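You operate a simulated robot arm through the tools that you are given. There is no shell and no other tool.

The job below is to be done with a simulated two-armed robot. You get a single attempt, and the scene is never put back.

## Task
Drop 20 ml into the little violet bowl and slide the flag to what the screen says.
Fine: bowl on the leak check's seat; spout swung back; no water spilt; the other two bowls stay.

The check looks at the end state, three seconds after you hand in, the way a careful person would. Anything else that was tipped, shoved, dropped, spilled or broken makes it a failure.

## Robot
Two 7-joint arms with two-finger parallel grippers on one trunk that stands fixed in place. Base frame: the origin is at the foot of the trunk, x ahead of it, y to its left, z up. Readings come in mm, degrees, newtons and seconds.
The left shoulder is at [50, 158, 1158], the right one opposite. With the tool pointing down near the work surface each hand reaches from about 220 to 660 mm from the base axis, measured 20 degrees to its own side. Payload 3.91 kg a hand.
The TCP of each hand is the grasp point between the finger pads, 30 mm short of the fingertips. In the tool frame z runs along the fingers and y along their closing line. The gripper opens to 110 mm. The fingers are 20 mm wide and 10 mm thick; the gripper's body (48 by 112 mm) begins 55 mm behind the TCP.
Orientation is that of the tool frame in the base frame, as a unit quaternion [x, y, z, w]. With the fingers straight down and closing along the base's y, the tool's x points along the base's -x, its y along +y and its z along -z.

## Interface
- The arms move only by the tool send_rows. It takes "left_deltas", "right_deltas" or both (then of equal length, played together; a hand with none holds still); each is a list of rows, each an object of numbers (a shift or turn left out is 0, a gripper value left out holds the last): "dx", "dy", "dz": the shift along the tool's x, y, z in mm; "ax", "ay", "az": the turn, a rotation vector about the tool's x, y, z in degrees; "fingers": the gripper command, from -1 (shut) to 1 (fully open), values between in proportion. In form: [{"dx": .., "dy": .., "dz": .., "ax": .., "ay": .., "az": .., "fingers": ..}, ...]. A call has 1 to 20 rows; each row is the pose to reach, as a shift and turn from the pose commanded when the call began, along the tool's axes at that moment. Rows are played at 5 a second. More than 50 mm and 8.6 degrees between two rows, or a gripper value outside its range, and nothing of the call is played. A pose out of reach is approached as far as the arm can. The call stops where the force on the tool passes 90 N (or 10 N more than at its start, if that is more) or the arm is blocked; 0.2 s more then pass. Each finger travels about 153 mm/s and halts on what it meets, pressing with about 36 N; the grip force reading is that of the motor and also rises with nothing between the fingers. The clock runs only during rows and for 0.2 s after the last one: add rows that repeat a pose to give the fingers time. It gives the time, the measured TCP pose, the force on the tool (base axes), the opening and the grip force at its end, in the units of the frame above (readings bear some noise), with the torque about the TCP (base axes, N m) and any sound that the robot's microphone picked up.
- Cameras (640 x 400 px; columns grow to the right, rows downward): "scene" is now at [112.4, -64.3, 1322.4]; the picture's right is [-0.59, -0.80, 0.00], its down [-0.24, 0.18, -0.95] and it looks along [0.77, -0.57, -0.30] (base axes); focal length 214 px, centre (320, 200). "left" rides on the left gripper at [72, -17, -103] in its tool frame; the picture's right is [0.23, 0.97, 0.00], its down [-0.76, 0.18, -0.62] and it looks along [-0.61, 0.14, 0.78] (tool axes); focal length 222 px, centre (320, 200). "right" rides on the right gripper at [72, 17, -103] in its tool frame; the picture's right is [-0.23, 0.97, 0.00], its down [-0.76, -0.18, -0.62] and it looks along [-0.61, -0.14, 0.78] (tool axes); focal length 222 px, centre (320, 200). There is no depth. A picture from a camera that has moved, and an enlarged one, comes with that camera's place and axes in the base frame and with its lens. The place of the scene camera against the robot may be out by one fixed shift of up to 12 mm in any direction.
- get_image(camera): a new picture of that camera. The clock stands still meanwhile.
- slide_trunk(by): slides the trunk up (or, below 0, down) by that many mm; the arms and the scene camera ride with it, the base frame stays. It gives what a move gives, with no picture.
- head_to(pan, tilt): turns the head with the scene camera to pan (to the left, within 80 degrees either way) and tilt (down, from -29 to 69), counted from straight ahead of the robot. It gives what a move gives.
- enlarge(camera, box): a new picture of the part [left, top, right, bottom] of that camera's present view, enlarged. The clock stands still meanwhile.
- hand_in(): hands the job in; it is judged then, once.

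Places have to be worked out from the pictures, the camera data and where the tool is seen. Open the grippers and draw the arms clear of the work before you hand the job in, unless the task says otherwise.

The tools are called after ">>>" as name(argument=value, ...) on one line, values as JSON. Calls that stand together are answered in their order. send_rows: Moves the arms, as the interface text tells. Its arguments: {"type":"object","properties":{"left_deltas":{"type":"array","items":{"type":"object","properties":{"dx":{"type":"number"},"dy":{"type":"number"},"dz":{"type":"number"},"ax":{"type":"number"},"ay":{"type":"number"},"az":{"type":"number"},"fingers":{"type":"number"}}}},"right_deltas":{"type":"array","items":{"type":"object","properties":{"dx":{"type":"number"},"dy":{"type":"number"},"dz":{"type":"number"},"ax":{"type":"number"},"ay":{"type":"number"},"az":{"type":"number"},"fingers":{"type":"number"}}}}},"required":[]} The other tools are called the same way: slide_trunk (by) slides the trunk up or down; head_to (pan, tilt) turns the head that bears the scene camera; get_image (camera) takes a picture; enlarge (camera, box) takes an enlarged picture of a part of a camera's view; hand_in () hands the job in.

At the start:

```text
t: 0.0
left_tcp_pos: [338.5, -48.9, 1254.6]
left_tool_rot: [0.0, 1.0, 0.0, 0.0]
left_force: [0.2, 0.8, -1.0]
left_moment: [0.01, 0.0, 0.02]
left_grip_width: 109.9
left_grip_force: 0.1
right_tcp_pos: [254.2, -313.0, 1264.2]
right_tool_rot: [0.001, 1.0, 0.001, 0.0]
right_force: [0.4, -0.7, -0.4]
right_moment: [-0.01, -0.02, -0.01]
right_grip_width: 109.8
right_grip_force: 0.1
trunk travel left (down, up): [-400.0, 82.0]
head pan, tilt: [-36.5, 17.6]
```

scene: 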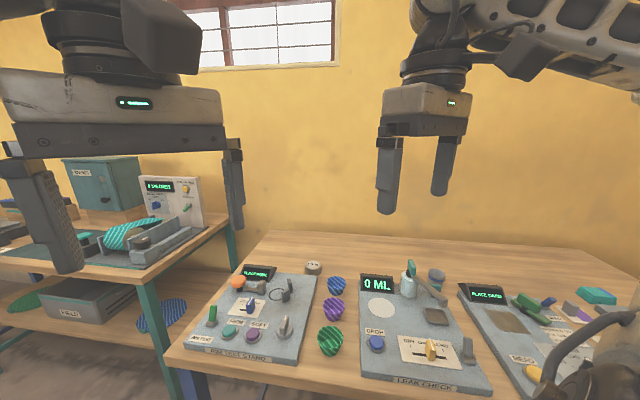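
right: 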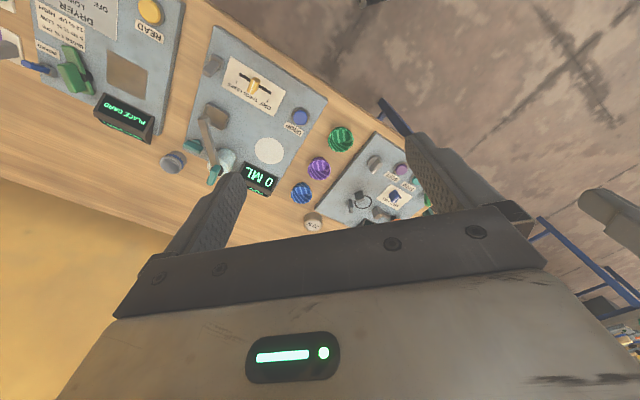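
left: 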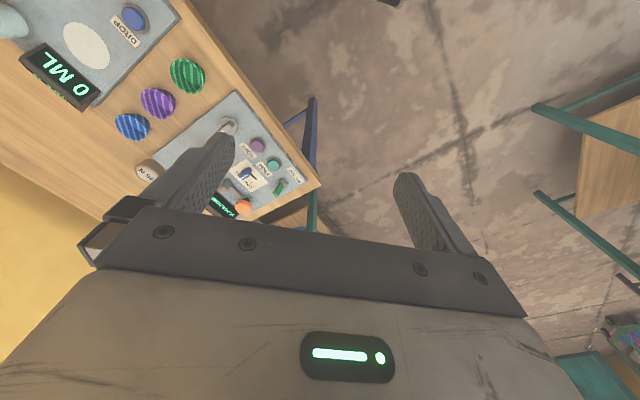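

The scene shows a leak check panel with a seat (white disc), a "0 ML" screen, a spout, a DROP button, a slider flag, and three bowls beside it. I'll enlarge this area to read the labels.

>>> enlarge(camera="scene", box=[300, 240, 500, 400])

>>> enlarge(camera="right", box=[140, 20, 400, 220])

>>> head_to(pan=-40, tilt=45)

```text
2.50 times, centred on (400, 320) of scene
camera zoom: at [112.4, -64.3, 1322.4], right [-0.59, -0.8, 0.0], down [-0.24, 0.18, -0.95], along [0.77, -0.57, -0.3], focal length 536 px, centre (120, -100)
```

zoom: 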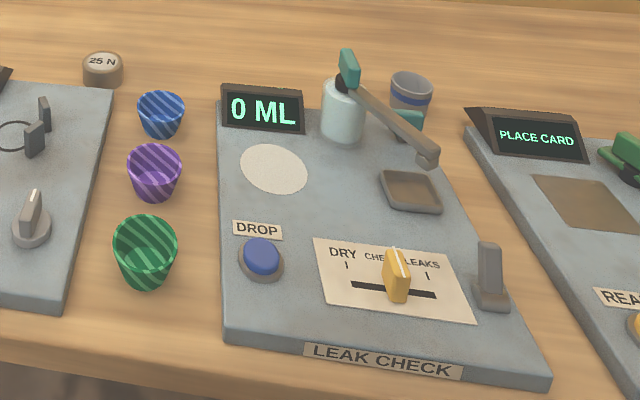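

```text
2.00 times, centred on (270, 120) of right
camera zoom: at [182.5, -296.1, 1366.5], right [0.23, 0.97, 0.0], down [0.76, -0.18, 0.62], along [0.61, -0.14, -0.78], focal length 444 px, centre (420, 360)
```

zoom: 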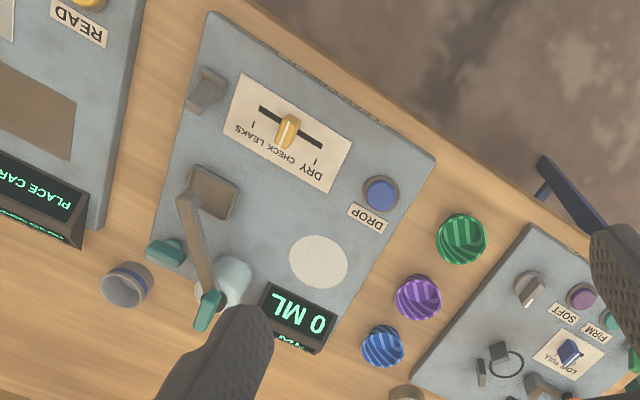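

```text
t: 0.9
left_tcp_pos: [338.1, -49.6, 1254.4]
left_tool_rot: [0.0, 1.0, 0.0, 0.0]
left_force: [0.1, -0.5, 0.4]
left_moment: [0.0, 0.01, 0.0]
left_grip_width: 110.0
left_grip_force: 0.1
right_tcp_pos: [254.4, -313.1, 1264.9]
right_tool_rot: [0.0, 1.0, 0.0, 0.0]
right_force: [-0.3, -0.4, -0.1]
right_moment: [0.0, -0.02, 0.01]
right_grip_width: 110.1
right_grip_force: 0.1
trunk travel left (down, up): [-400.0, 82.0]
head pan, tilt: [-40.0, 45.0]
```

The head now looks down more steeply. I take new scene pictures.

>>> get_image(camera="scene")

>>> enlarge(camera="scene", box=[240, 80, 480, 230])

```text
taken
camera scene: at [99.6, -61.1, 1279.9], right [-0.64, -0.77, 0.0], down [-0.54, 0.45, -0.71], along [0.54, -0.45, -0.71], focal length 214 px, centre (320, 200)
```

scene: 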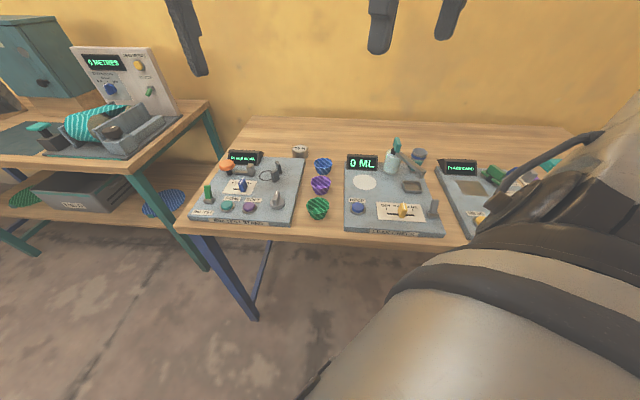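

```text
2.67 times, centred on (360, 155) of scene
camera zoom: at [99.6, -61.1, 1279.9], right [-0.64, -0.77, 0.0], down [-0.54, 0.45, -0.71], along [0.54, -0.45, -0.71], focal length 572 px, centre (213, 320)
```

zoom: 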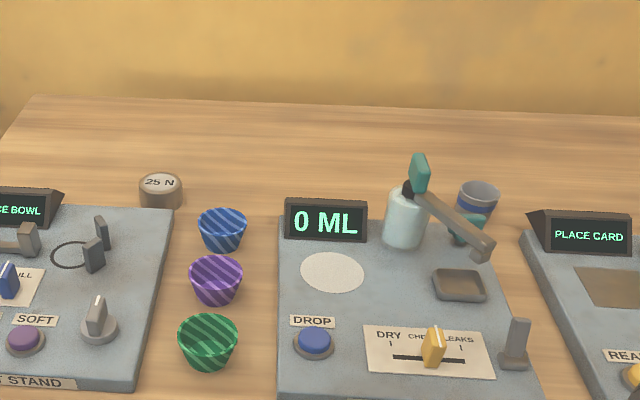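

Triangulating from both hand cameras puts the violet bowl rim near [470,-366,869] and the seat near [400,-474,850]. I'll bring the right hand closer to get better views for measuring.

>>> send_rows(right_deltas=[{"dx": -15, "dy": 0, "dz": 35}, {"dx": -30, "dy": 0, "dz": 70}, {"dx": -45, "dy": 0, "dz": 105}, {"dx": -60, "dy": 0, "dz": 140}, {"dx": -75, "dy": 0, "dz": 170}])

>>> get_image(camera="right")

>>> get_image(camera="scene")

```text
t: 2.1
left_tcp_pos: [338.4, -47.9, 1252.5]
left_tool_rot: [-0.001, 1.0, 0.0, 0.0]
left_force: [0.3, 0.7, 0.6]
left_moment: [0.02, -0.01, 0.02]
left_grip_width: 109.9
left_grip_force: 0.0
right_tcp_pos: [328.0, -312.8, 1092.2]
right_tool_rot: [0.001, 1.0, 0.0, 0.0]
right_force: [0.3, 0.0, -0.6]
right_moment: [0.02, 0.03, -0.02]
right_grip_width: 109.9
right_grip_force: 0.1
trunk travel left (down, up): [-400.0, 82.0]
head pan, tilt: [-40.0, 45.0]
```

```text
taken
camera right: at [255.1, -295.7, 1195.3], right [0.23, 0.97, 0.0], down [0.76, -0.18, 0.62], along [0.61, -0.14, -0.78], focal length 222 px, centre (320, 200)
```

right: 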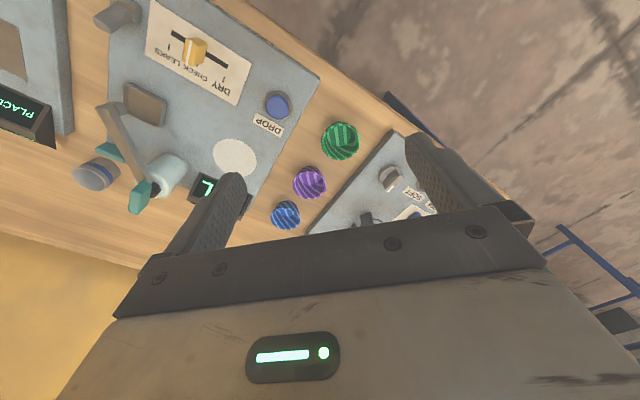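

```text
taken
camera scene: at [99.8, -61.1, 1279.8], right [-0.64, -0.77, 0.0], down [-0.54, 0.45, -0.71], along [0.54, -0.45, -0.71], focal length 214 px, centre (320, 200)
```

scene: 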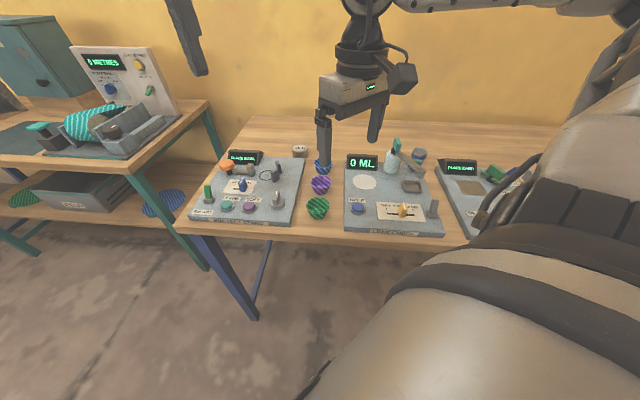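

The view is closer now; I enlarge the panel area in the right camera to pick out points.

>>> enlarge(camera="right", box=[60, 0, 220, 100])

>>> enlarge(camera="right", box=[60, 90, 252, 210])

>>> enlarge(camera="right", box=[220, 80, 412, 240])

```text
4.00 times, centred on (140, 50) of right
camera zoom: at [255.1, -295.7, 1195.3], right [0.23, 0.97, 0.0], down [0.76, -0.18, 0.62], along [0.61, -0.14, -0.78], focal length 888 px, centre (1040, 800)
```

zoom: 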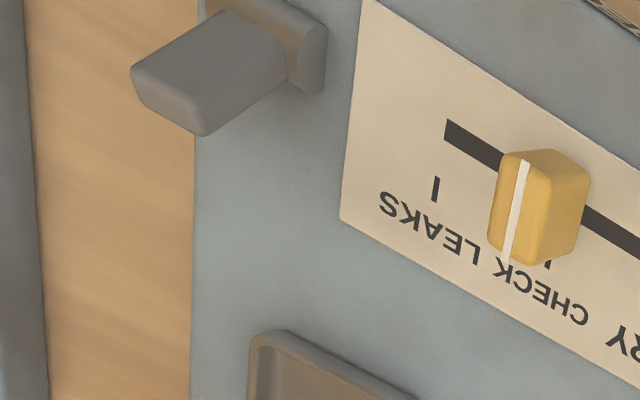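

```text
3.33 times, centred on (156, 150) of right
camera zoom: at [255.1, -295.7, 1195.3], right [0.23, 0.97, 0.0], down [0.76, -0.18, 0.62], along [0.61, -0.14, -0.78], focal length 740 px, centre (867, 367)
```

zoom: 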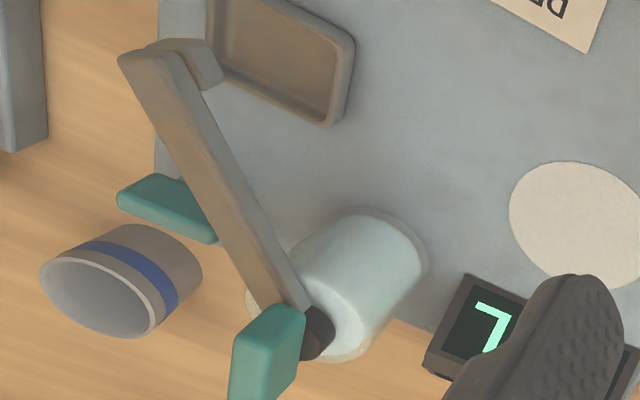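

```text
2.50 times, centred on (316, 160) of right
camera zoom: at [255.1, -295.7, 1195.3], right [0.23, 0.97, 0.0], down [0.76, -0.18, 0.62], along [0.61, -0.14, -0.78], focal length 555 px, centre (330, 300)
```

zoom: 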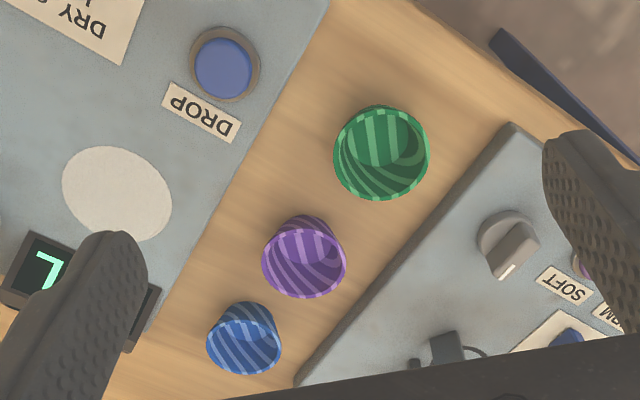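

The flag has three marks (DRY, CHECK, LEAKS) and sits in the middle. I need to understand the spout's geometry, so I enlarge the scene view of it.

>>> enlarge(camera="scene", box=[340, 130, 452, 200])

>>> enlarge(camera="scene", box=[280, 130, 392, 200])

>>> enlarge(camera="scene", box=[340, 180, 452, 250])

```text
5.71 times, centred on (396, 165) of scene
camera zoom: at [99.8, -61.1, 1279.8], right [-0.64, -0.77, 0.0], down [-0.54, 0.45, -0.71], along [0.54, -0.45, -0.71], focal length 1226 px, centre (-114, 400)
```

zoom: 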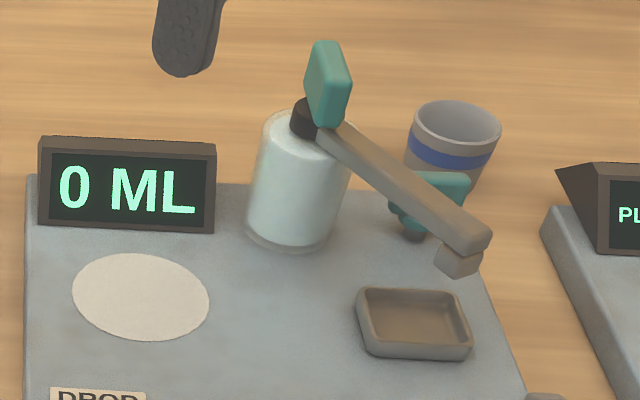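

```text
5.71 times, centred on (336, 165) of scene
camera zoom: at [99.8, -61.1, 1279.8], right [-0.64, -0.77, 0.0], down [-0.54, 0.45, -0.71], along [0.54, -0.45, -0.71], focal length 1226 px, centre (229, 400)
```

zoom: 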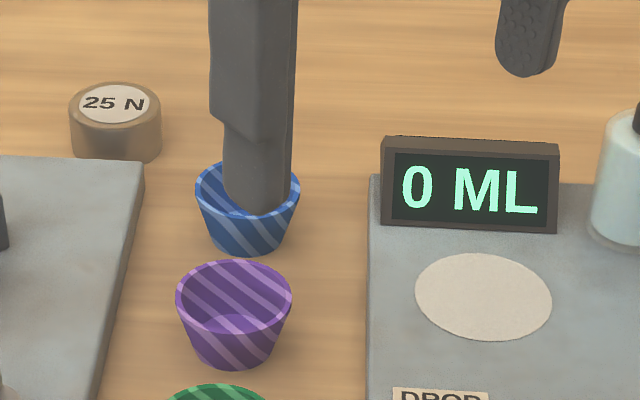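

```text
5.71 times, centred on (396, 215) of scene
camera zoom: at [99.8, -61.1, 1279.8], right [-0.64, -0.77, 0.0], down [-0.54, 0.45, -0.71], along [0.54, -0.45, -0.71], focal length 1226 px, centre (-114, 114)
```

zoom: 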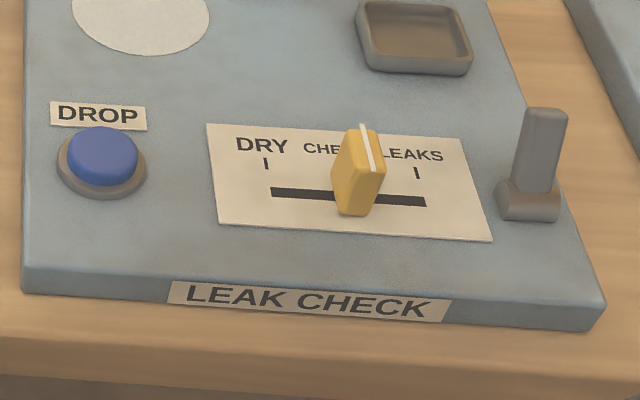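

The flag, DROP button, spout (hub on the tank with a teal tab) and a drip tray are clear; the panel is turned about -45° from the base axes. I turn the right hand -45° to line up with it and move above the panel for a closer look.

>>> send_rows(right_deltas=[{"dx": -6, "dy": -15, "dz": 14, "az": 7.5}, {"dx": -11, "dy": -30, "dz": 28, "az": 15}, {"dx": -16, "dy": -44, "dz": 42, "az": 22.5}, {"dx": -22, "dy": -58, "dz": 56, "az": 30}, {"dx": -27, "dy": -73, "dz": 70, "az": 37.5}, {"dx": -32, "dy": -87, "dz": 82, "az": 45}])

>>> get_image(camera="right")

>>> get_image(camera="scene")

```text
t: 3.5
left_tcp_pos: [338.4, -48.8, 1252.4]
left_tool_rot: [0.0, 1.0, 0.0, 0.0]
left_force: [-0.7, 0.0, -0.6]
left_moment: [0.03, 0.01, 0.0]
left_grip_width: 109.7
left_grip_force: 0.2
right_tcp_pos: [362.3, -396.3, 1011.2]
right_tool_rot: [0.383, 0.924, 0.0, -0.001]
right_force: [-0.6, 0.6, 0.1]
right_moment: [0.0, -0.01, 0.02]
right_grip_width: 109.9
right_grip_force: 0.0
trunk travel left (down, up): [-400.0, 82.0]
head pan, tilt: [-40.0, 45.0]
```

```text
taken
camera right: at [322.8, -334.1, 1114.0], right [0.85, 0.53, 0.0], down [0.41, -0.67, 0.62], along [0.33, -0.53, -0.78], focal length 222 px, centre (320, 200)
```

right: 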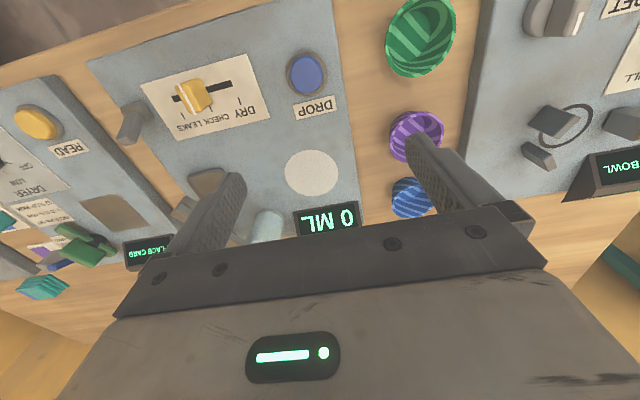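

```text
taken
camera scene: at [99.7, -61.2, 1279.8], right [-0.64, -0.77, 0.0], down [-0.54, 0.45, -0.71], along [0.54, -0.45, -0.71], focal length 214 px, centre (320, 200)
```

scene: 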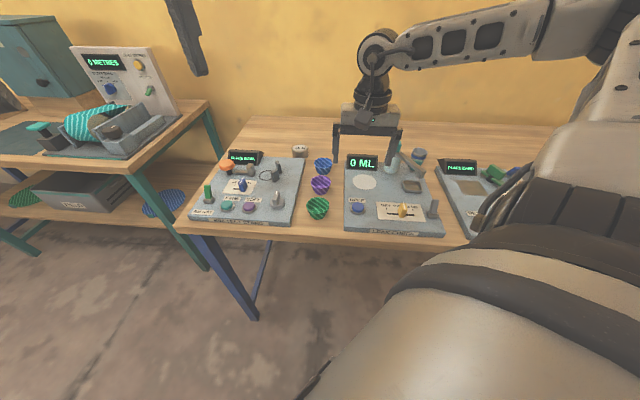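

Now I enlarge parts of this aligned view to read pixel positions accurately.

>>> enlarge(camera="right", box=[270, 120, 462, 240])

>>> enlarge(camera="right", box=[100, 30, 356, 190])

>>> enlarge(camera="scene", box=[300, 130, 460, 230])

```text
3.33 times, centred on (366, 180) of right
camera zoom: at [322.8, -334.1, 1114.0], right [0.85, 0.53, 0.0], down [0.41, -0.67, 0.62], along [0.33, -0.53, -0.78], focal length 740 px, centre (167, 267)
```

zoom: 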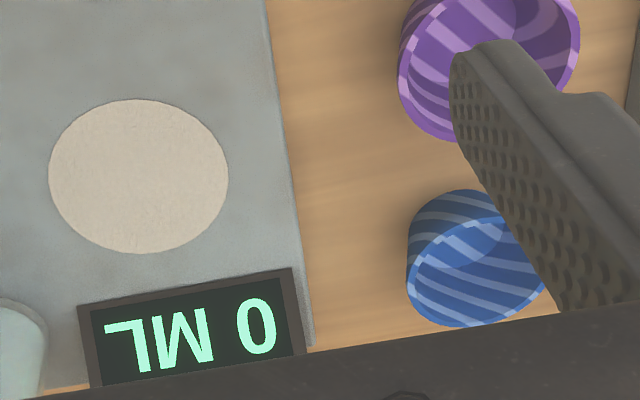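

```text
2.50 times, centred on (228, 110) of right
camera zoom: at [322.8, -334.1, 1114.0], right [0.85, 0.53, 0.0], down [0.41, -0.67, 0.62], along [0.33, -0.53, -0.78], focal length 555 px, centre (550, 425)
```

zoom: 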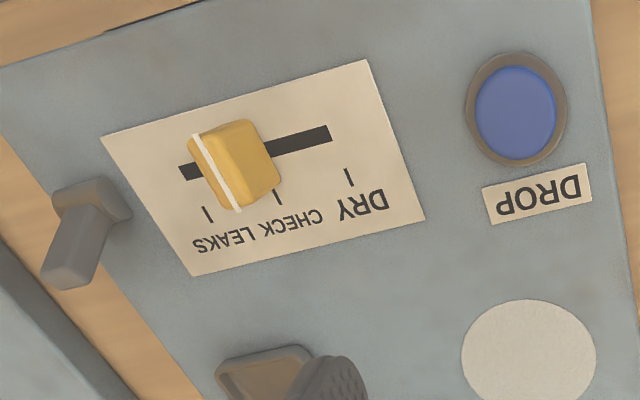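

```text
4.00 times, centred on (380, 180) of scene
camera zoom: at [99.7, -61.2, 1279.8], right [-0.64, -0.77, 0.0], down [-0.54, 0.45, -0.71], along [0.54, -0.45, -0.71], focal length 858 px, centre (80, 280)
```

zoom: 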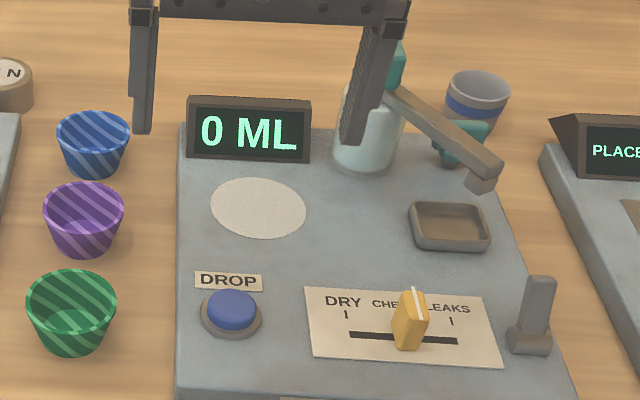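

Seat centre comes out at about [401,-482,845]. Next I move the hand above the violet bowl so its rim shows between the fingers, still well above it.

>>> send_rows(right_deltas=[{"dx": -18, "dy": 33, "dz": 0}, {"dx": -36, "dy": 66, "dz": 0}, {"dx": -54, "dy": 98, "dz": 0}, {"dx": -54, "dy": 98, "dz": 30}, {"dx": -54, "dy": 98, "dz": 30}])

>>> get_image(camera="right")

>>> enlarge(camera="scene", box=[270, 110, 398, 230])

```text
t: 4.7
left_tcp_pos: [338.3, -47.8, 1251.9]
left_tool_rot: [0.0, 1.0, 0.0, 0.0]
left_force: [-0.1, 1.4, 0.3]
left_moment: [0.0, -0.04, -0.01]
left_grip_width: 110.0
left_grip_force: 0.0
right_tcp_pos: [468.2, -367.9, 983.6]
right_tool_rot: [0.383, 0.924, 0.0, 0.001]
right_force: [-0.1, -0.3, -0.2]
right_moment: [0.0, 0.0, 0.03]
right_grip_width: 110.2
right_grip_force: 0.1
trunk travel left (down, up): [-400.0, 82.0]
head pan, tilt: [-40.0, 45.0]
```

```text
taken
camera right: at [429.3, -305.3, 1086.8], right [0.85, 0.53, 0.0], down [0.41, -0.66, 0.62], along [0.33, -0.53, -0.78], focal length 222 px, centre (320, 200)
```

right: 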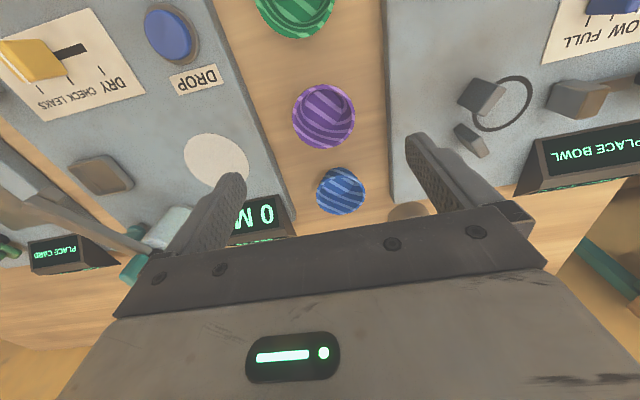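

```text
3.33 times, centred on (334, 170) of scene
camera zoom: at [99.5, -61.0, 1279.9], right [-0.64, -0.77, 0.0], down [-0.54, 0.45, -0.71], along [0.54, -0.45, -0.71], focal length 715 px, centre (273, 300)
```

zoom: 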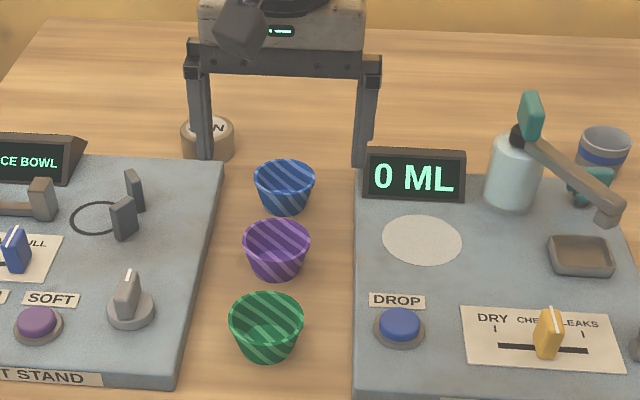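

The bowls lie between the fingers, seen a little ahead of the grasp line. I enlarge for the rim ellipse and base.

>>> enlarge(camera="right", box=[272, 70, 384, 220])

>>> enlarge(camera="right", box=[170, 60, 410, 220])

```text
2.67 times, centred on (328, 145) of right
camera zoom: at [429.3, -305.3, 1086.8], right [0.85, 0.53, 0.0], down [0.41, -0.66, 0.62], along [0.33, -0.53, -0.78], focal length 592 px, centre (299, 347)
```

zoom: 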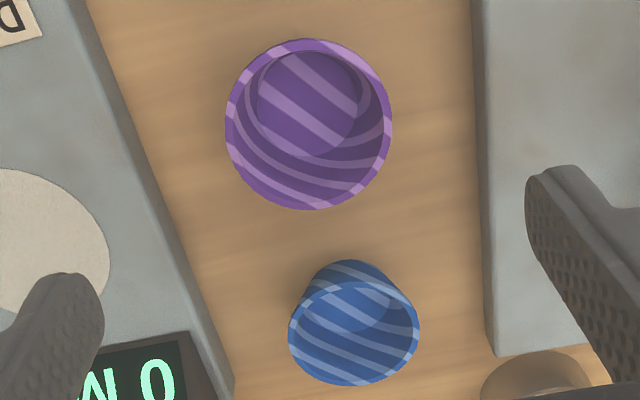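

```text
2.50 times, centred on (290, 140) of right
camera zoom: at [429.3, -305.3, 1086.8], right [0.85, 0.53, 0.0], down [0.41, -0.66, 0.62], along [0.33, -0.53, -0.78], focal length 555 px, centre (395, 350)
```

zoom: 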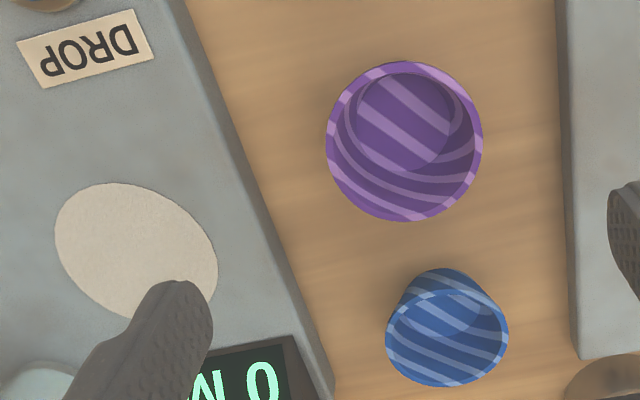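

The violet rim centre works out at [470,-364,~871], diameter about 60 mm, table near z≈840, and panel top ≈855. I narrow the fingers to about 84 mm and descend partway to check alignment.

>>> send_rows(right_deltas=[{"dx": 1.5, "dy": 4, "dz": 0, "fingers": 0.53}, {"dx": 1.5, "dy": 4, "dz": 20, "fingers": 0.53}, {"dx": 1.5, "dy": 4, "dz": 45, "fingers": 0.53}, {"dx": 1.5, "dy": 4, "dz": 70, "fingers": 0.53}, {"dx": 1.5, "dy": 4, "dz": 70, "fingers": 0.53}])

>>> get_image(camera="right")

>>> enlarge(camera="scene", box=[270, 110, 398, 230])

```text
t: 5.9
left_tcp_pos: [338.2, -49.0, 1253.1]
left_tool_rot: [-0.001, 1.0, 0.0, -0.001]
left_force: [-0.7, -0.3, 0.2]
left_moment: [0.01, -0.03, 0.01]
left_grip_width: 110.1
left_grip_force: 0.0
right_tcp_pos: [471.1, -363.8, 912.8]
right_tool_rot: [0.383, 0.924, -0.001, 0.0]
right_force: [-0.3, 0.0, -0.5]
right_moment: [0.02, 0.01, -0.01]
right_grip_width: 84.4
right_grip_force: 0.0
trunk travel left (down, up): [-400.0, 82.0]
head pan, tilt: [-40.0, 45.0]
```

```text
taken
camera right: at [431.8, -301.7, 1015.0], right [0.85, 0.53, 0.0], down [0.41, -0.66, 0.62], along [0.33, -0.53, -0.78], focal length 222 px, centre (320, 200)
```

right: 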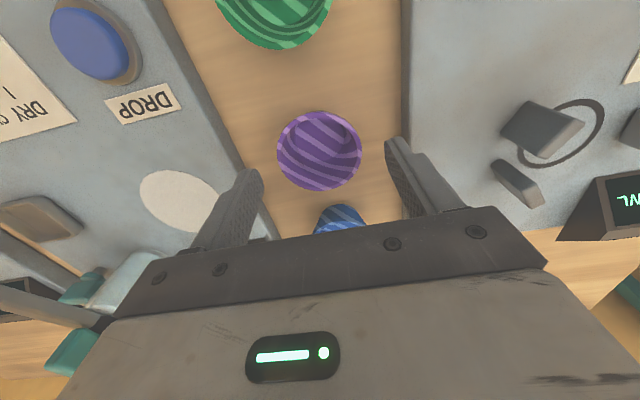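

```text
3.33 times, centred on (334, 170) of scene
camera zoom: at [99.5, -61.0, 1279.9], right [-0.64, -0.77, 0.0], down [-0.54, 0.45, -0.71], along [0.54, -0.45, -0.71], focal length 715 px, centre (273, 300)
```

zoom: 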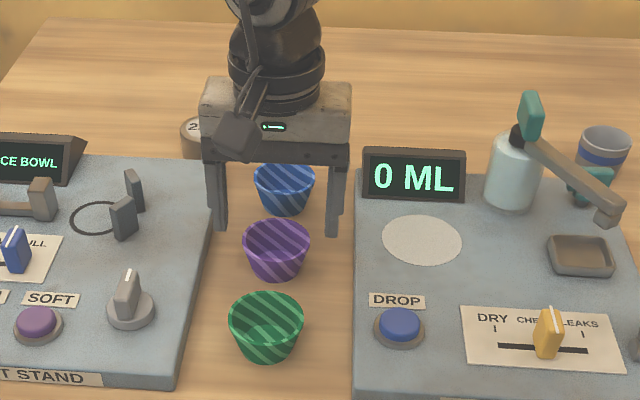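

The rim centre projects to [470,-363], matching the hand's axis. I descend 35 mm so the fingertips straddle the rim, then close.

>>> send_rows(right_deltas=[{"dz": 12, "fingers": 0.53}, {"dz": 24, "fingers": 0.53}, {"dz": 35, "fingers": 0.53}, {"dz": 35, "fingers": 0.53}])

>>> enlarge(camera="scene", box=[270, 110, 398, 230])

>>> get_image(camera="right")

```text
t: 6.9
left_tcp_pos: [337.4, -48.4, 1252.4]
left_tool_rot: [0.0, 1.0, 0.0, 0.0]
left_force: [0.4, 0.1, -0.5]
left_moment: [-0.02, -0.01, 0.02]
left_grip_width: 109.9
left_grip_force: 0.1
right_tcp_pos: [471.4, -364.0, 876.5]
right_tool_rot: [0.383, 0.924, 0.0, 0.0]
right_force: [0.7, -0.1, 0.1]
right_moment: [0.0, 0.01, 0.01]
right_grip_width: 84.1
right_grip_force: 0.0
trunk travel left (down, up): [-400.0, 82.0]
head pan, tilt: [-40.0, 45.0]
```

```text
3.33 times, centred on (334, 170) of scene
camera zoom: at [99.6, -61.0, 1279.8], right [-0.64, -0.77, 0.0], down [-0.54, 0.45, -0.71], along [0.54, -0.45, -0.71], focal length 715 px, centre (273, 300)
```

zoom: 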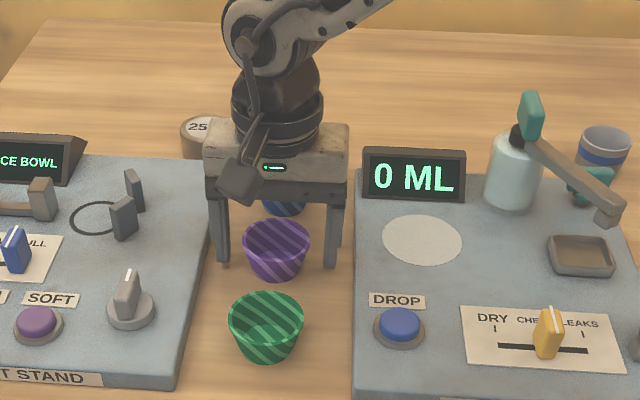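

```text
taken
camera right: at [431.2, -301.9, 979.8], right [0.85, 0.53, 0.0], down [0.41, -0.66, 0.62], along [0.33, -0.53, -0.78], focal length 222 px, centre (320, 200)
```

right: 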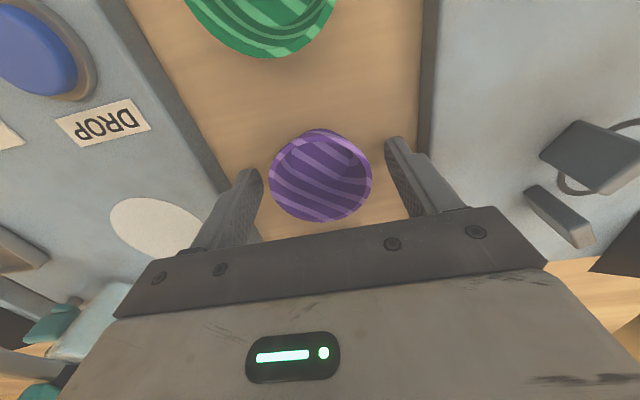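

The fingers straddle the bowl clear of both panels. I close on the rim gently, then lift a little to check the hold.

>>> send_rows(right_deltas=[{"fingers": 0.3}, {"fingers": 0.15}, {"fingers": 0.05}, {"fingers": -0.05}, {"fingers": -0.05}])

>>> get_image(camera="right")

```text
t: 8.1
left_tcp_pos: [337.5, -49.6, 1252.8]
left_tool_rot: [0.0, 1.0, 0.0, -0.001]
left_force: [0.1, 0.7, 0.5]
left_moment: [0.03, 0.02, 0.02]
left_grip_width: 110.1
left_grip_force: 0.1
right_tcp_pos: [470.3, -365.5, 876.2]
right_tool_rot: [0.383, 0.924, 0.0, 0.0]
right_force: [0.3, -0.4, -0.3]
right_moment: [0.01, -0.02, 0.02]
right_grip_width: 58.8
right_grip_force: 13.9
trunk travel left (down, up): [-400.0, 82.0]
head pan, tilt: [-40.0, 45.0]
```

```text
taken
camera right: at [431.2, -301.9, 979.9], right [0.85, 0.53, 0.0], down [0.41, -0.66, 0.62], along [0.33, -0.53, -0.78], focal length 222 px, centre (320, 200)
```

right: 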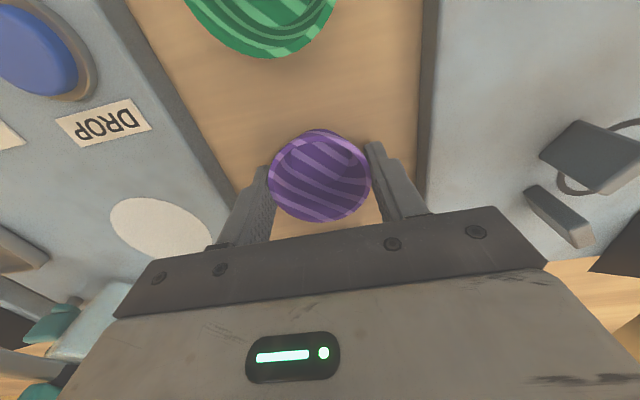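

Contact at 58.8 mm with about 14 N. I tighten a little and lift 60 mm.

>>> send_rows(right_deltas=[{"fingers": -0.15}, {"dz": -8, "fingers": -0.15}, {"dz": -20, "fingers": -0.15}, {"dz": -40, "fingers": -0.15}, {"dz": -60, "fingers": -0.15}, {"dz": -60, "fingers": -0.15}])

>>> get_image(camera="right")

>>> enlarge(camera="scene", box=[270, 110, 398, 230])

```text
t: 9.5
left_tcp_pos: [336.3, -48.7, 1252.5]
left_tool_rot: [0.0, 1.0, 0.0, 0.0]
left_force: [0.3, -0.5, -0.5]
left_moment: [0.03, 0.04, -0.01]
left_grip_width: 110.3
left_grip_force: 0.1
right_tcp_pos: [470.6, -363.6, 937.4]
right_tool_rot: [0.383, 0.924, 0.001, -0.001]
right_force: [0.1, 0.9, -0.3]
right_moment: [-0.02, 0.02, -0.01]
right_grip_width: 58.7
right_grip_force: 14.1
trunk travel left (down, up): [-400.0, 82.0]
head pan, tilt: [-40.0, 45.0]
```

```text
taken
camera right: at [431.1, -300.7, 1040.1], right [0.85, 0.53, 0.0], down [0.41, -0.66, 0.62], along [0.33, -0.53, -0.78], focal length 222 px, centre (320, 200)
```

right: 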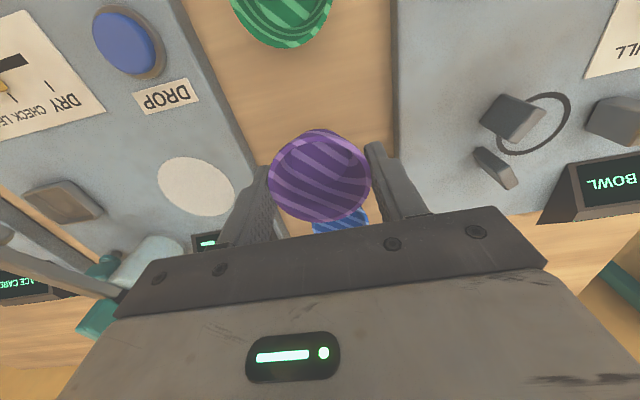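

```text
3.33 times, centred on (334, 170) of scene
camera zoom: at [99.7, -61.1, 1279.8], right [-0.64, -0.77, 0.0], down [-0.54, 0.45, -0.71], along [0.54, -0.45, -0.71], focal length 715 px, centre (273, 300)
```

zoom: 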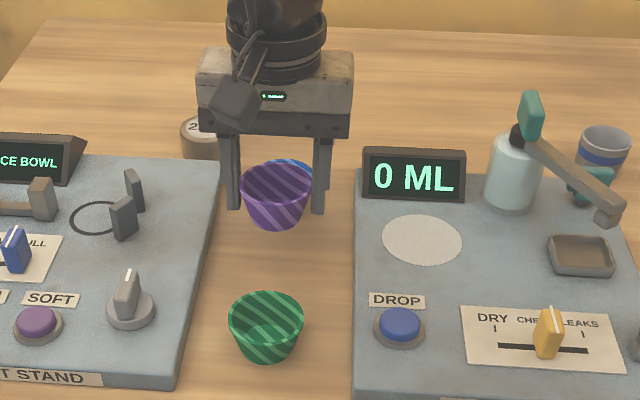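

The bowl is held level and lifted clear. I carry it over to the seat at [396.5,-477] keeping this height.

>>> send_rows(right_deltas=[{"dx": -5, "dy": -22, "fingers": -0.15}, {"dx": -10, "dy": -50, "fingers": -0.15}, {"dx": -16, "dy": -78, "fingers": -0.15}, {"dx": -22, "dy": -106, "fingers": -0.15}, {"dx": -27.5, "dy": -132, "fingers": -0.15}, {"dx": -27.5, "dy": -132, "fingers": -0.15}])

>>> get_image(camera="right")

>>> enlarge(camera="scene", box=[300, 110, 460, 230])

```text
t: 10.9
left_tcp_pos: [337.4, -48.3, 1251.9]
left_tool_rot: [0.0, 1.0, 0.0, 0.0]
left_force: [-0.5, -0.3, 0.3]
left_moment: [-0.03, 0.0, 0.03]
left_grip_width: 109.8
left_grip_force: 0.1
right_tcp_pos: [397.4, -477.5, 935.5]
right_tool_rot: [0.382, 0.924, 0.0, -0.001]
right_force: [-1.0, -0.2, -1.0]
right_moment: [0.0, 0.03, 0.02]
right_grip_width: 58.6
right_grip_force: 14.0
trunk travel left (down, up): [-400.0, 82.0]
head pan, tilt: [-40.0, 45.0]
```

```text
taken
camera right: at [358.1, -415.4, 1038.5], right [0.85, 0.53, 0.0], down [0.41, -0.66, 0.62], along [0.33, -0.53, -0.78], focal length 222 px, centre (320, 200)
```

right: 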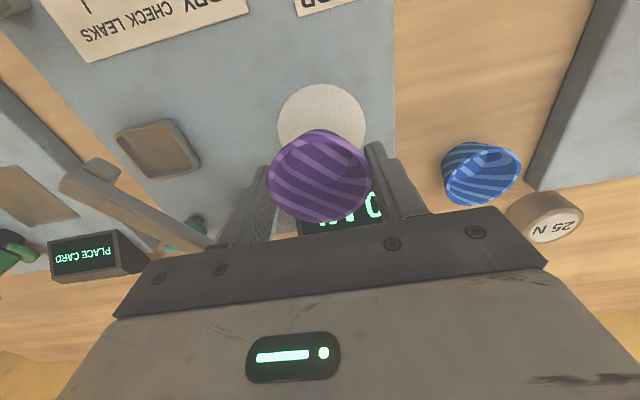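

```text
3.33 times, centred on (380, 170) of scene
camera zoom: at [99.6, -61.1, 1279.8], right [-0.64, -0.77, 0.0], down [-0.54, 0.45, -0.71], along [0.54, -0.45, -0.71], focal length 715 px, centre (120, 300)
```

zoom: 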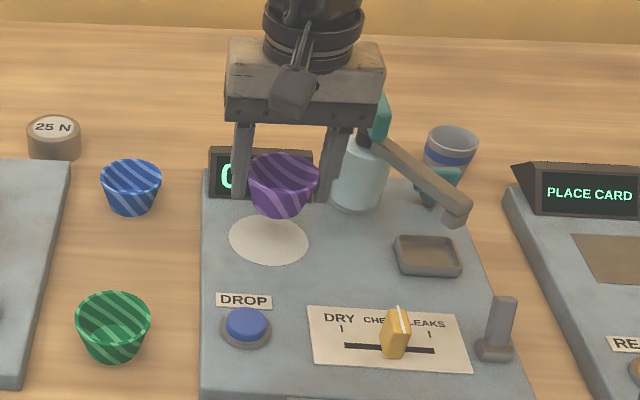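

The bowl is over the seat with a few mm offset toward the back. I shift 3 mm forward and lower it most of the way.

>>> send_rows(right_deltas=[{"dx": 3, "dy": 1, "dz": 0, "fingers": -0.15}, {"dx": 3, "dy": 1, "dz": 14, "fingers": -0.15}, {"dx": 3, "dy": 1, "dz": 28, "fingers": -0.15}, {"dx": 3, "dy": 1, "dz": 36, "fingers": -0.15}, {"dx": 3, "dy": 1, "dz": 36, "fingers": -0.15}])

>>> enlarge(camera="scene", box=[320, 130, 416, 202])

>>> get_image(camera="right")

```text
t: 12.1
left_tcp_pos: [337.8, -48.8, 1252.9]
left_tool_rot: [0.001, 1.0, -0.001, 0.0]
left_force: [0.3, 0.0, 0.5]
left_moment: [0.01, -0.01, -0.03]
left_grip_width: 110.1
left_grip_force: 0.0
right_tcp_pos: [395.3, -475.2, 899.9]
right_tool_rot: [0.383, 0.924, 0.0, -0.001]
right_force: [-0.2, 0.2, 0.1]
right_moment: [0.01, 0.0, 0.0]
right_grip_width: 58.6
right_grip_force: 14.2
trunk travel left (down, up): [-400.0, 82.0]
head pan, tilt: [-40.0, 45.0]
```

```text
5.56 times, centred on (368, 166) of scene
camera zoom: at [99.6, -61.1, 1279.8], right [-0.64, -0.77, 0.0], down [-0.54, 0.45, -0.71], along [0.54, -0.45, -0.71], focal length 1192 px, centre (53, 389)
```

zoom: 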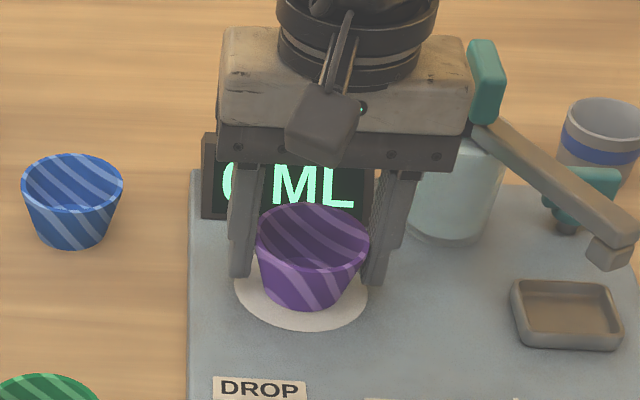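

```text
taken
camera right: at [356.5, -411.5, 1003.1], right [0.85, 0.53, 0.0], down [0.41, -0.66, 0.62], along [0.33, -0.53, -0.78], focal length 222 px, centre (320, 200)
```

right: 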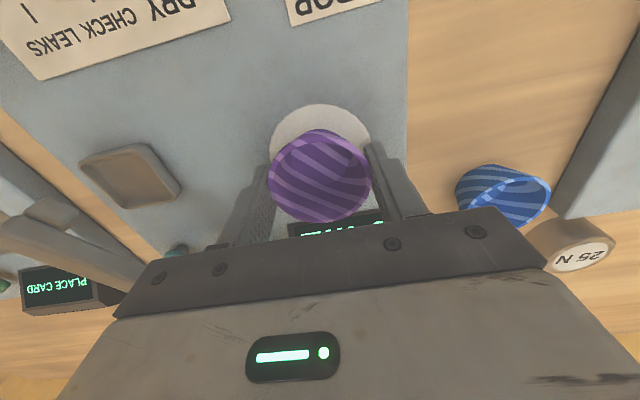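

The bowl hovers just over the seat. I lower in small steps watching for the vertical force to rise.

>>> send_rows(right_deltas=[{"dz": 2, "fingers": -0.15}, {"dz": 4, "fingers": -0.15}, {"dz": 4, "fingers": -0.15}])

>>> send_rows(right_deltas=[{"dz": 1, "fingers": -0.15}, {"dz": 2, "fingers": -0.15}, {"dz": 2, "fingers": -0.15}])

>>> enlarge(camera="scene", box=[340, 150, 404, 198])

```text
t: 12.9
left_tcp_pos: [337.0, -48.1, 1252.9]
left_tool_rot: [-0.001, 1.0, 0.0, 0.001]
left_force: [1.0, 0.3, 0.0]
left_moment: [-0.01, 0.01, 0.0]
left_grip_width: 109.9
left_grip_force: 0.1
right_tcp_pos: [395.8, -472.6, 897.8]
right_tool_rot: [0.383, 0.924, -0.001, 0.003]
right_force: [-2.4, -3.6, 11.8]
right_moment: [-0.05, 0.04, 0.04]
right_grip_width: 58.8
right_grip_force: 14.7
trunk travel left (down, up): [-400.0, 82.0]
head pan, tilt: [-40.0, 45.0]
```

```text
t: 13.7
left_tcp_pos: [337.4, -47.9, 1252.7]
left_tool_rot: [0.0, 1.0, -0.001, 0.0]
left_force: [0.1, -0.2, -0.1]
left_moment: [0.0, 0.0, -0.02]
left_grip_width: 110.0
left_grip_force: 0.1
right_tcp_pos: [397.0, -473.3, 894.4]
right_tool_rot: [0.382, 0.924, 0.0, 0.001]
right_force: [-0.4, -0.8, 10.8]
right_moment: [0.03, -0.03, 0.01]
right_grip_width: 58.7
right_grip_force: 13.5
trunk travel left (down, up): [-400.0, 82.0]
head pan, tilt: [-40.0, 45.0]
```

```text
8.33 times, centred on (372, 174) of scene
camera zoom: at [98.8, -60.3, 1280.0], right [-0.64, -0.77, 0.0], down [-0.54, 0.45, -0.71], along [0.54, -0.46, -0.71], focal length 1787 px, centre (-113, 417)
```

zoom: 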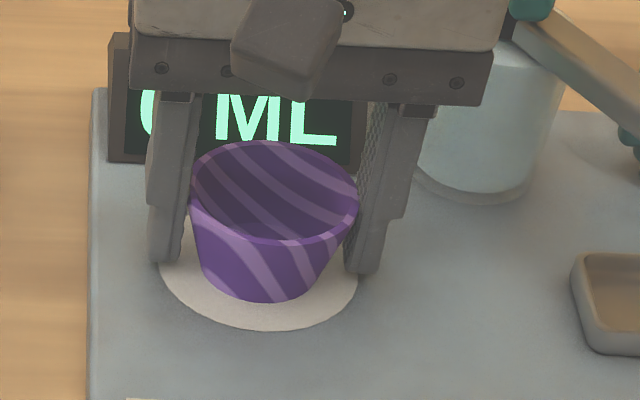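

There is about 11 N of upward force, so the bowl rests on the seat. I ease up a hair and open the fingers slowly.

>>> send_rows(right_deltas=[{"dz": -1, "fingers": -0.05}, {"dz": -1.5, "fingers": 0.05}, {"dz": -1.5, "fingers": 0.12}, {"dz": -1.5, "fingers": 0.2}, {"dz": -1.5, "fingers": 0.3}, {"dz": -1.5, "fingers": 0.36}, {"dz": -1.5, "fingers": 0.36}])

>>> enlarge(camera="scene", box=[340, 150, 404, 198])

>>> get_image(camera="right")

```text
t: 15.3
left_tcp_pos: [337.5, -49.3, 1253.3]
left_tool_rot: [0.0, 1.0, 0.0, 0.0]
left_force: [0.0, 0.4, -0.2]
left_moment: [-0.01, 0.03, 0.01]
left_grip_width: 110.0
left_grip_force: 0.1
right_tcp_pos: [395.3, -474.3, 895.8]
right_tool_rot: [0.383, 0.924, 0.0, 0.0]
right_force: [0.2, -0.2, 0.5]
right_moment: [0.01, 0.02, 0.0]
right_grip_width: 74.8
right_grip_force: 0.2
trunk travel left (down, up): [-400.0, 82.0]
head pan, tilt: [-40.0, 45.0]
```

```text
8.33 times, centred on (372, 174) of scene
camera zoom: at [99.6, -61.1, 1279.8], right [-0.64, -0.77, 0.0], down [-0.54, 0.45, -0.71], along [0.54, -0.45, -0.71], focal length 1787 px, centre (-113, 417)
```

zoom: 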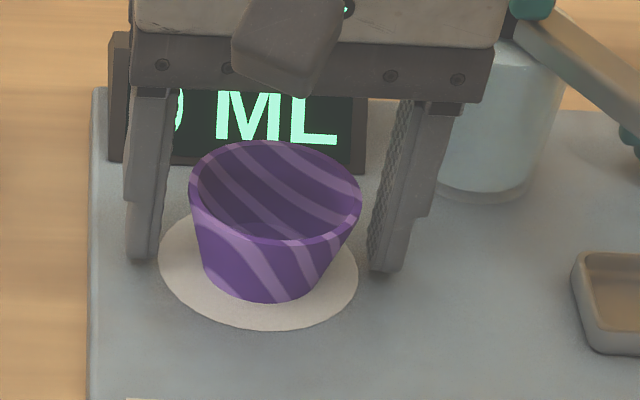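

```text
taken
camera right: at [357.0, -412.0, 998.5], right [0.85, 0.53, 0.0], down [0.41, -0.66, 0.62], along [0.33, -0.53, -0.78], focal length 222 px, centre (320, 200)
```

right: 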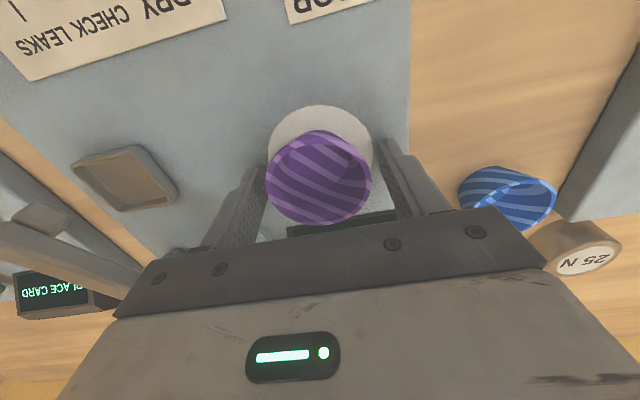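

The bowl stands free on the seat. I raise the hand straight up 130 mm and look.

>>> send_rows(right_deltas=[{"dz": -15, "fingers": 0.4}, {"dz": -40}, {"dz": -70}, {"dz": -100}, {"dz": -130}, {"dz": -130}])

>>> get_image(camera="right")

>>> enlarge(camera="scene", box=[330, 120, 450, 200])

```text
t: 16.7
left_tcp_pos: [337.5, -49.8, 1252.7]
left_tool_rot: [0.0, 1.0, 0.0, 0.0]
left_force: [0.3, 0.3, -1.3]
left_moment: [-0.02, 0.0, 0.04]
left_grip_width: 110.0
left_grip_force: 0.1
right_tcp_pos: [394.4, -472.9, 1027.9]
right_tool_rot: [0.383, 0.924, 0.002, 0.0]
right_force: [-0.2, 0.4, 0.0]
right_moment: [0.01, -0.01, 0.01]
right_grip_width: 76.9
right_grip_force: 0.1
trunk travel left (down, up): [-400.0, 82.0]
head pan, tilt: [-40.0, 45.0]
```

```text
taken
camera right: at [356.2, -411.1, 1130.4], right [0.85, 0.53, 0.0], down [0.41, -0.66, 0.62], along [0.33, -0.53, -0.78], focal length 222 px, centre (320, 200)
```

right: 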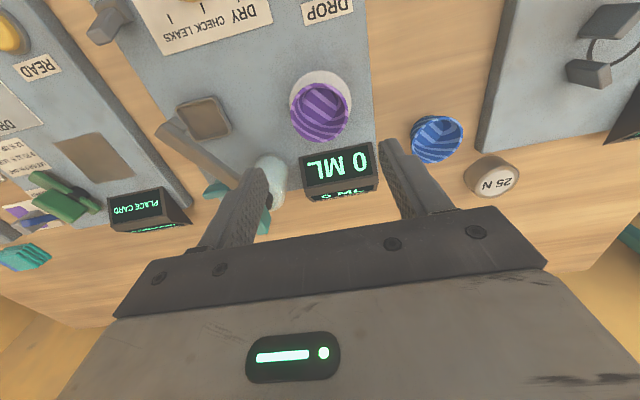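

```text
5.00 times, centred on (390, 160) of scene
camera zoom: at [99.6, -61.2, 1279.8], right [-0.64, -0.77, 0.0], down [-0.54, 0.45, -0.71], along [0.54, -0.45, -0.71], focal length 1072 px, centre (-30, 400)
```

zoom: 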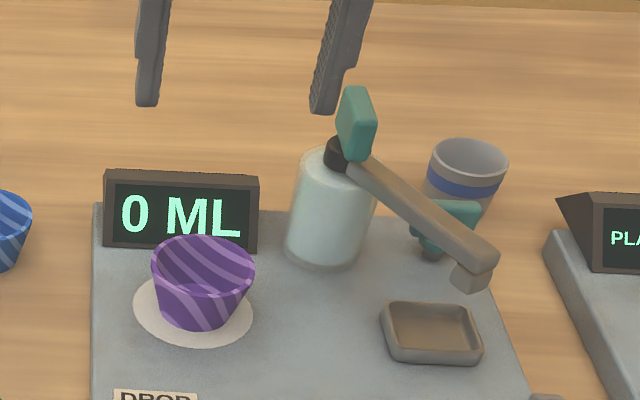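

The bowl sits well on the seat. Now I move the hand sideways (staying high) to get a good view of the spout, hub and tray.

>>> send_rows(right_deltas=[{"dx": 9, "dy": -31, "dz": -10, "fingers": 0.8}, {"dx": 18, "dy": -62, "dz": -20, "fingers": 1}, {"dx": 26, "dy": -93, "dz": -20, "fingers": 1}, {"dx": 26, "dy": -93, "dz": -20, "fingers": 1}])

>>> get_image(camera="right")

>>> enlarge(camera="right", box=[220, 100, 428, 230])

```text
t: 17.7
left_tcp_pos: [337.1, -48.9, 1252.2]
left_tool_rot: [0.001, 1.0, -0.001, 0.0]
left_force: [0.1, 0.3, 0.3]
left_moment: [-0.03, -0.01, -0.03]
left_grip_width: 109.9
left_grip_force: 0.1
right_tcp_pos: [309.4, -522.2, 1047.5]
right_tool_rot: [0.381, 0.925, 0.0, 0.0]
right_force: [-0.3, -0.4, 0.0]
right_moment: [-0.02, -0.02, 0.0]
right_grip_width: 110.1
right_grip_force: 0.1
trunk travel left (down, up): [-400.0, 82.0]
head pan, tilt: [-40.0, 45.0]
```

```text
taken
camera right: at [271.4, -458.8, 1151.3], right [0.85, 0.53, 0.0], down [0.41, -0.66, 0.62], along [0.33, -0.53, -0.78], focal length 222 px, centre (320, 200)
```

right: 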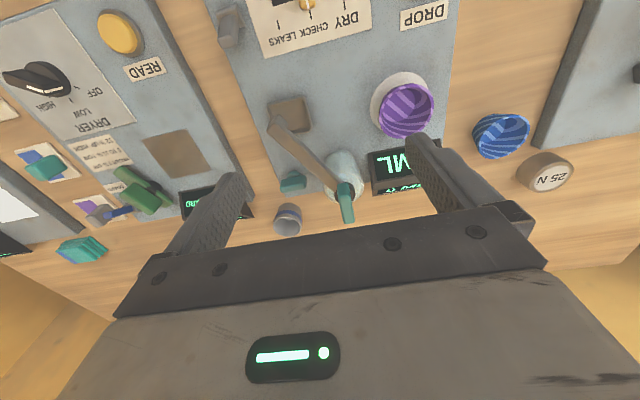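

```text
3.08 times, centred on (324, 165) of right
camera zoom: at [271.4, -458.8, 1151.3], right [0.85, 0.53, 0.0], down [0.41, -0.66, 0.62], along [0.33, -0.53, -0.78], focal length 684 px, centre (308, 308)
```

zoom: 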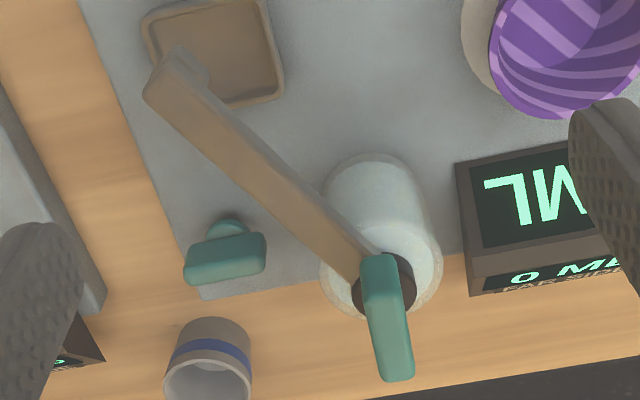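

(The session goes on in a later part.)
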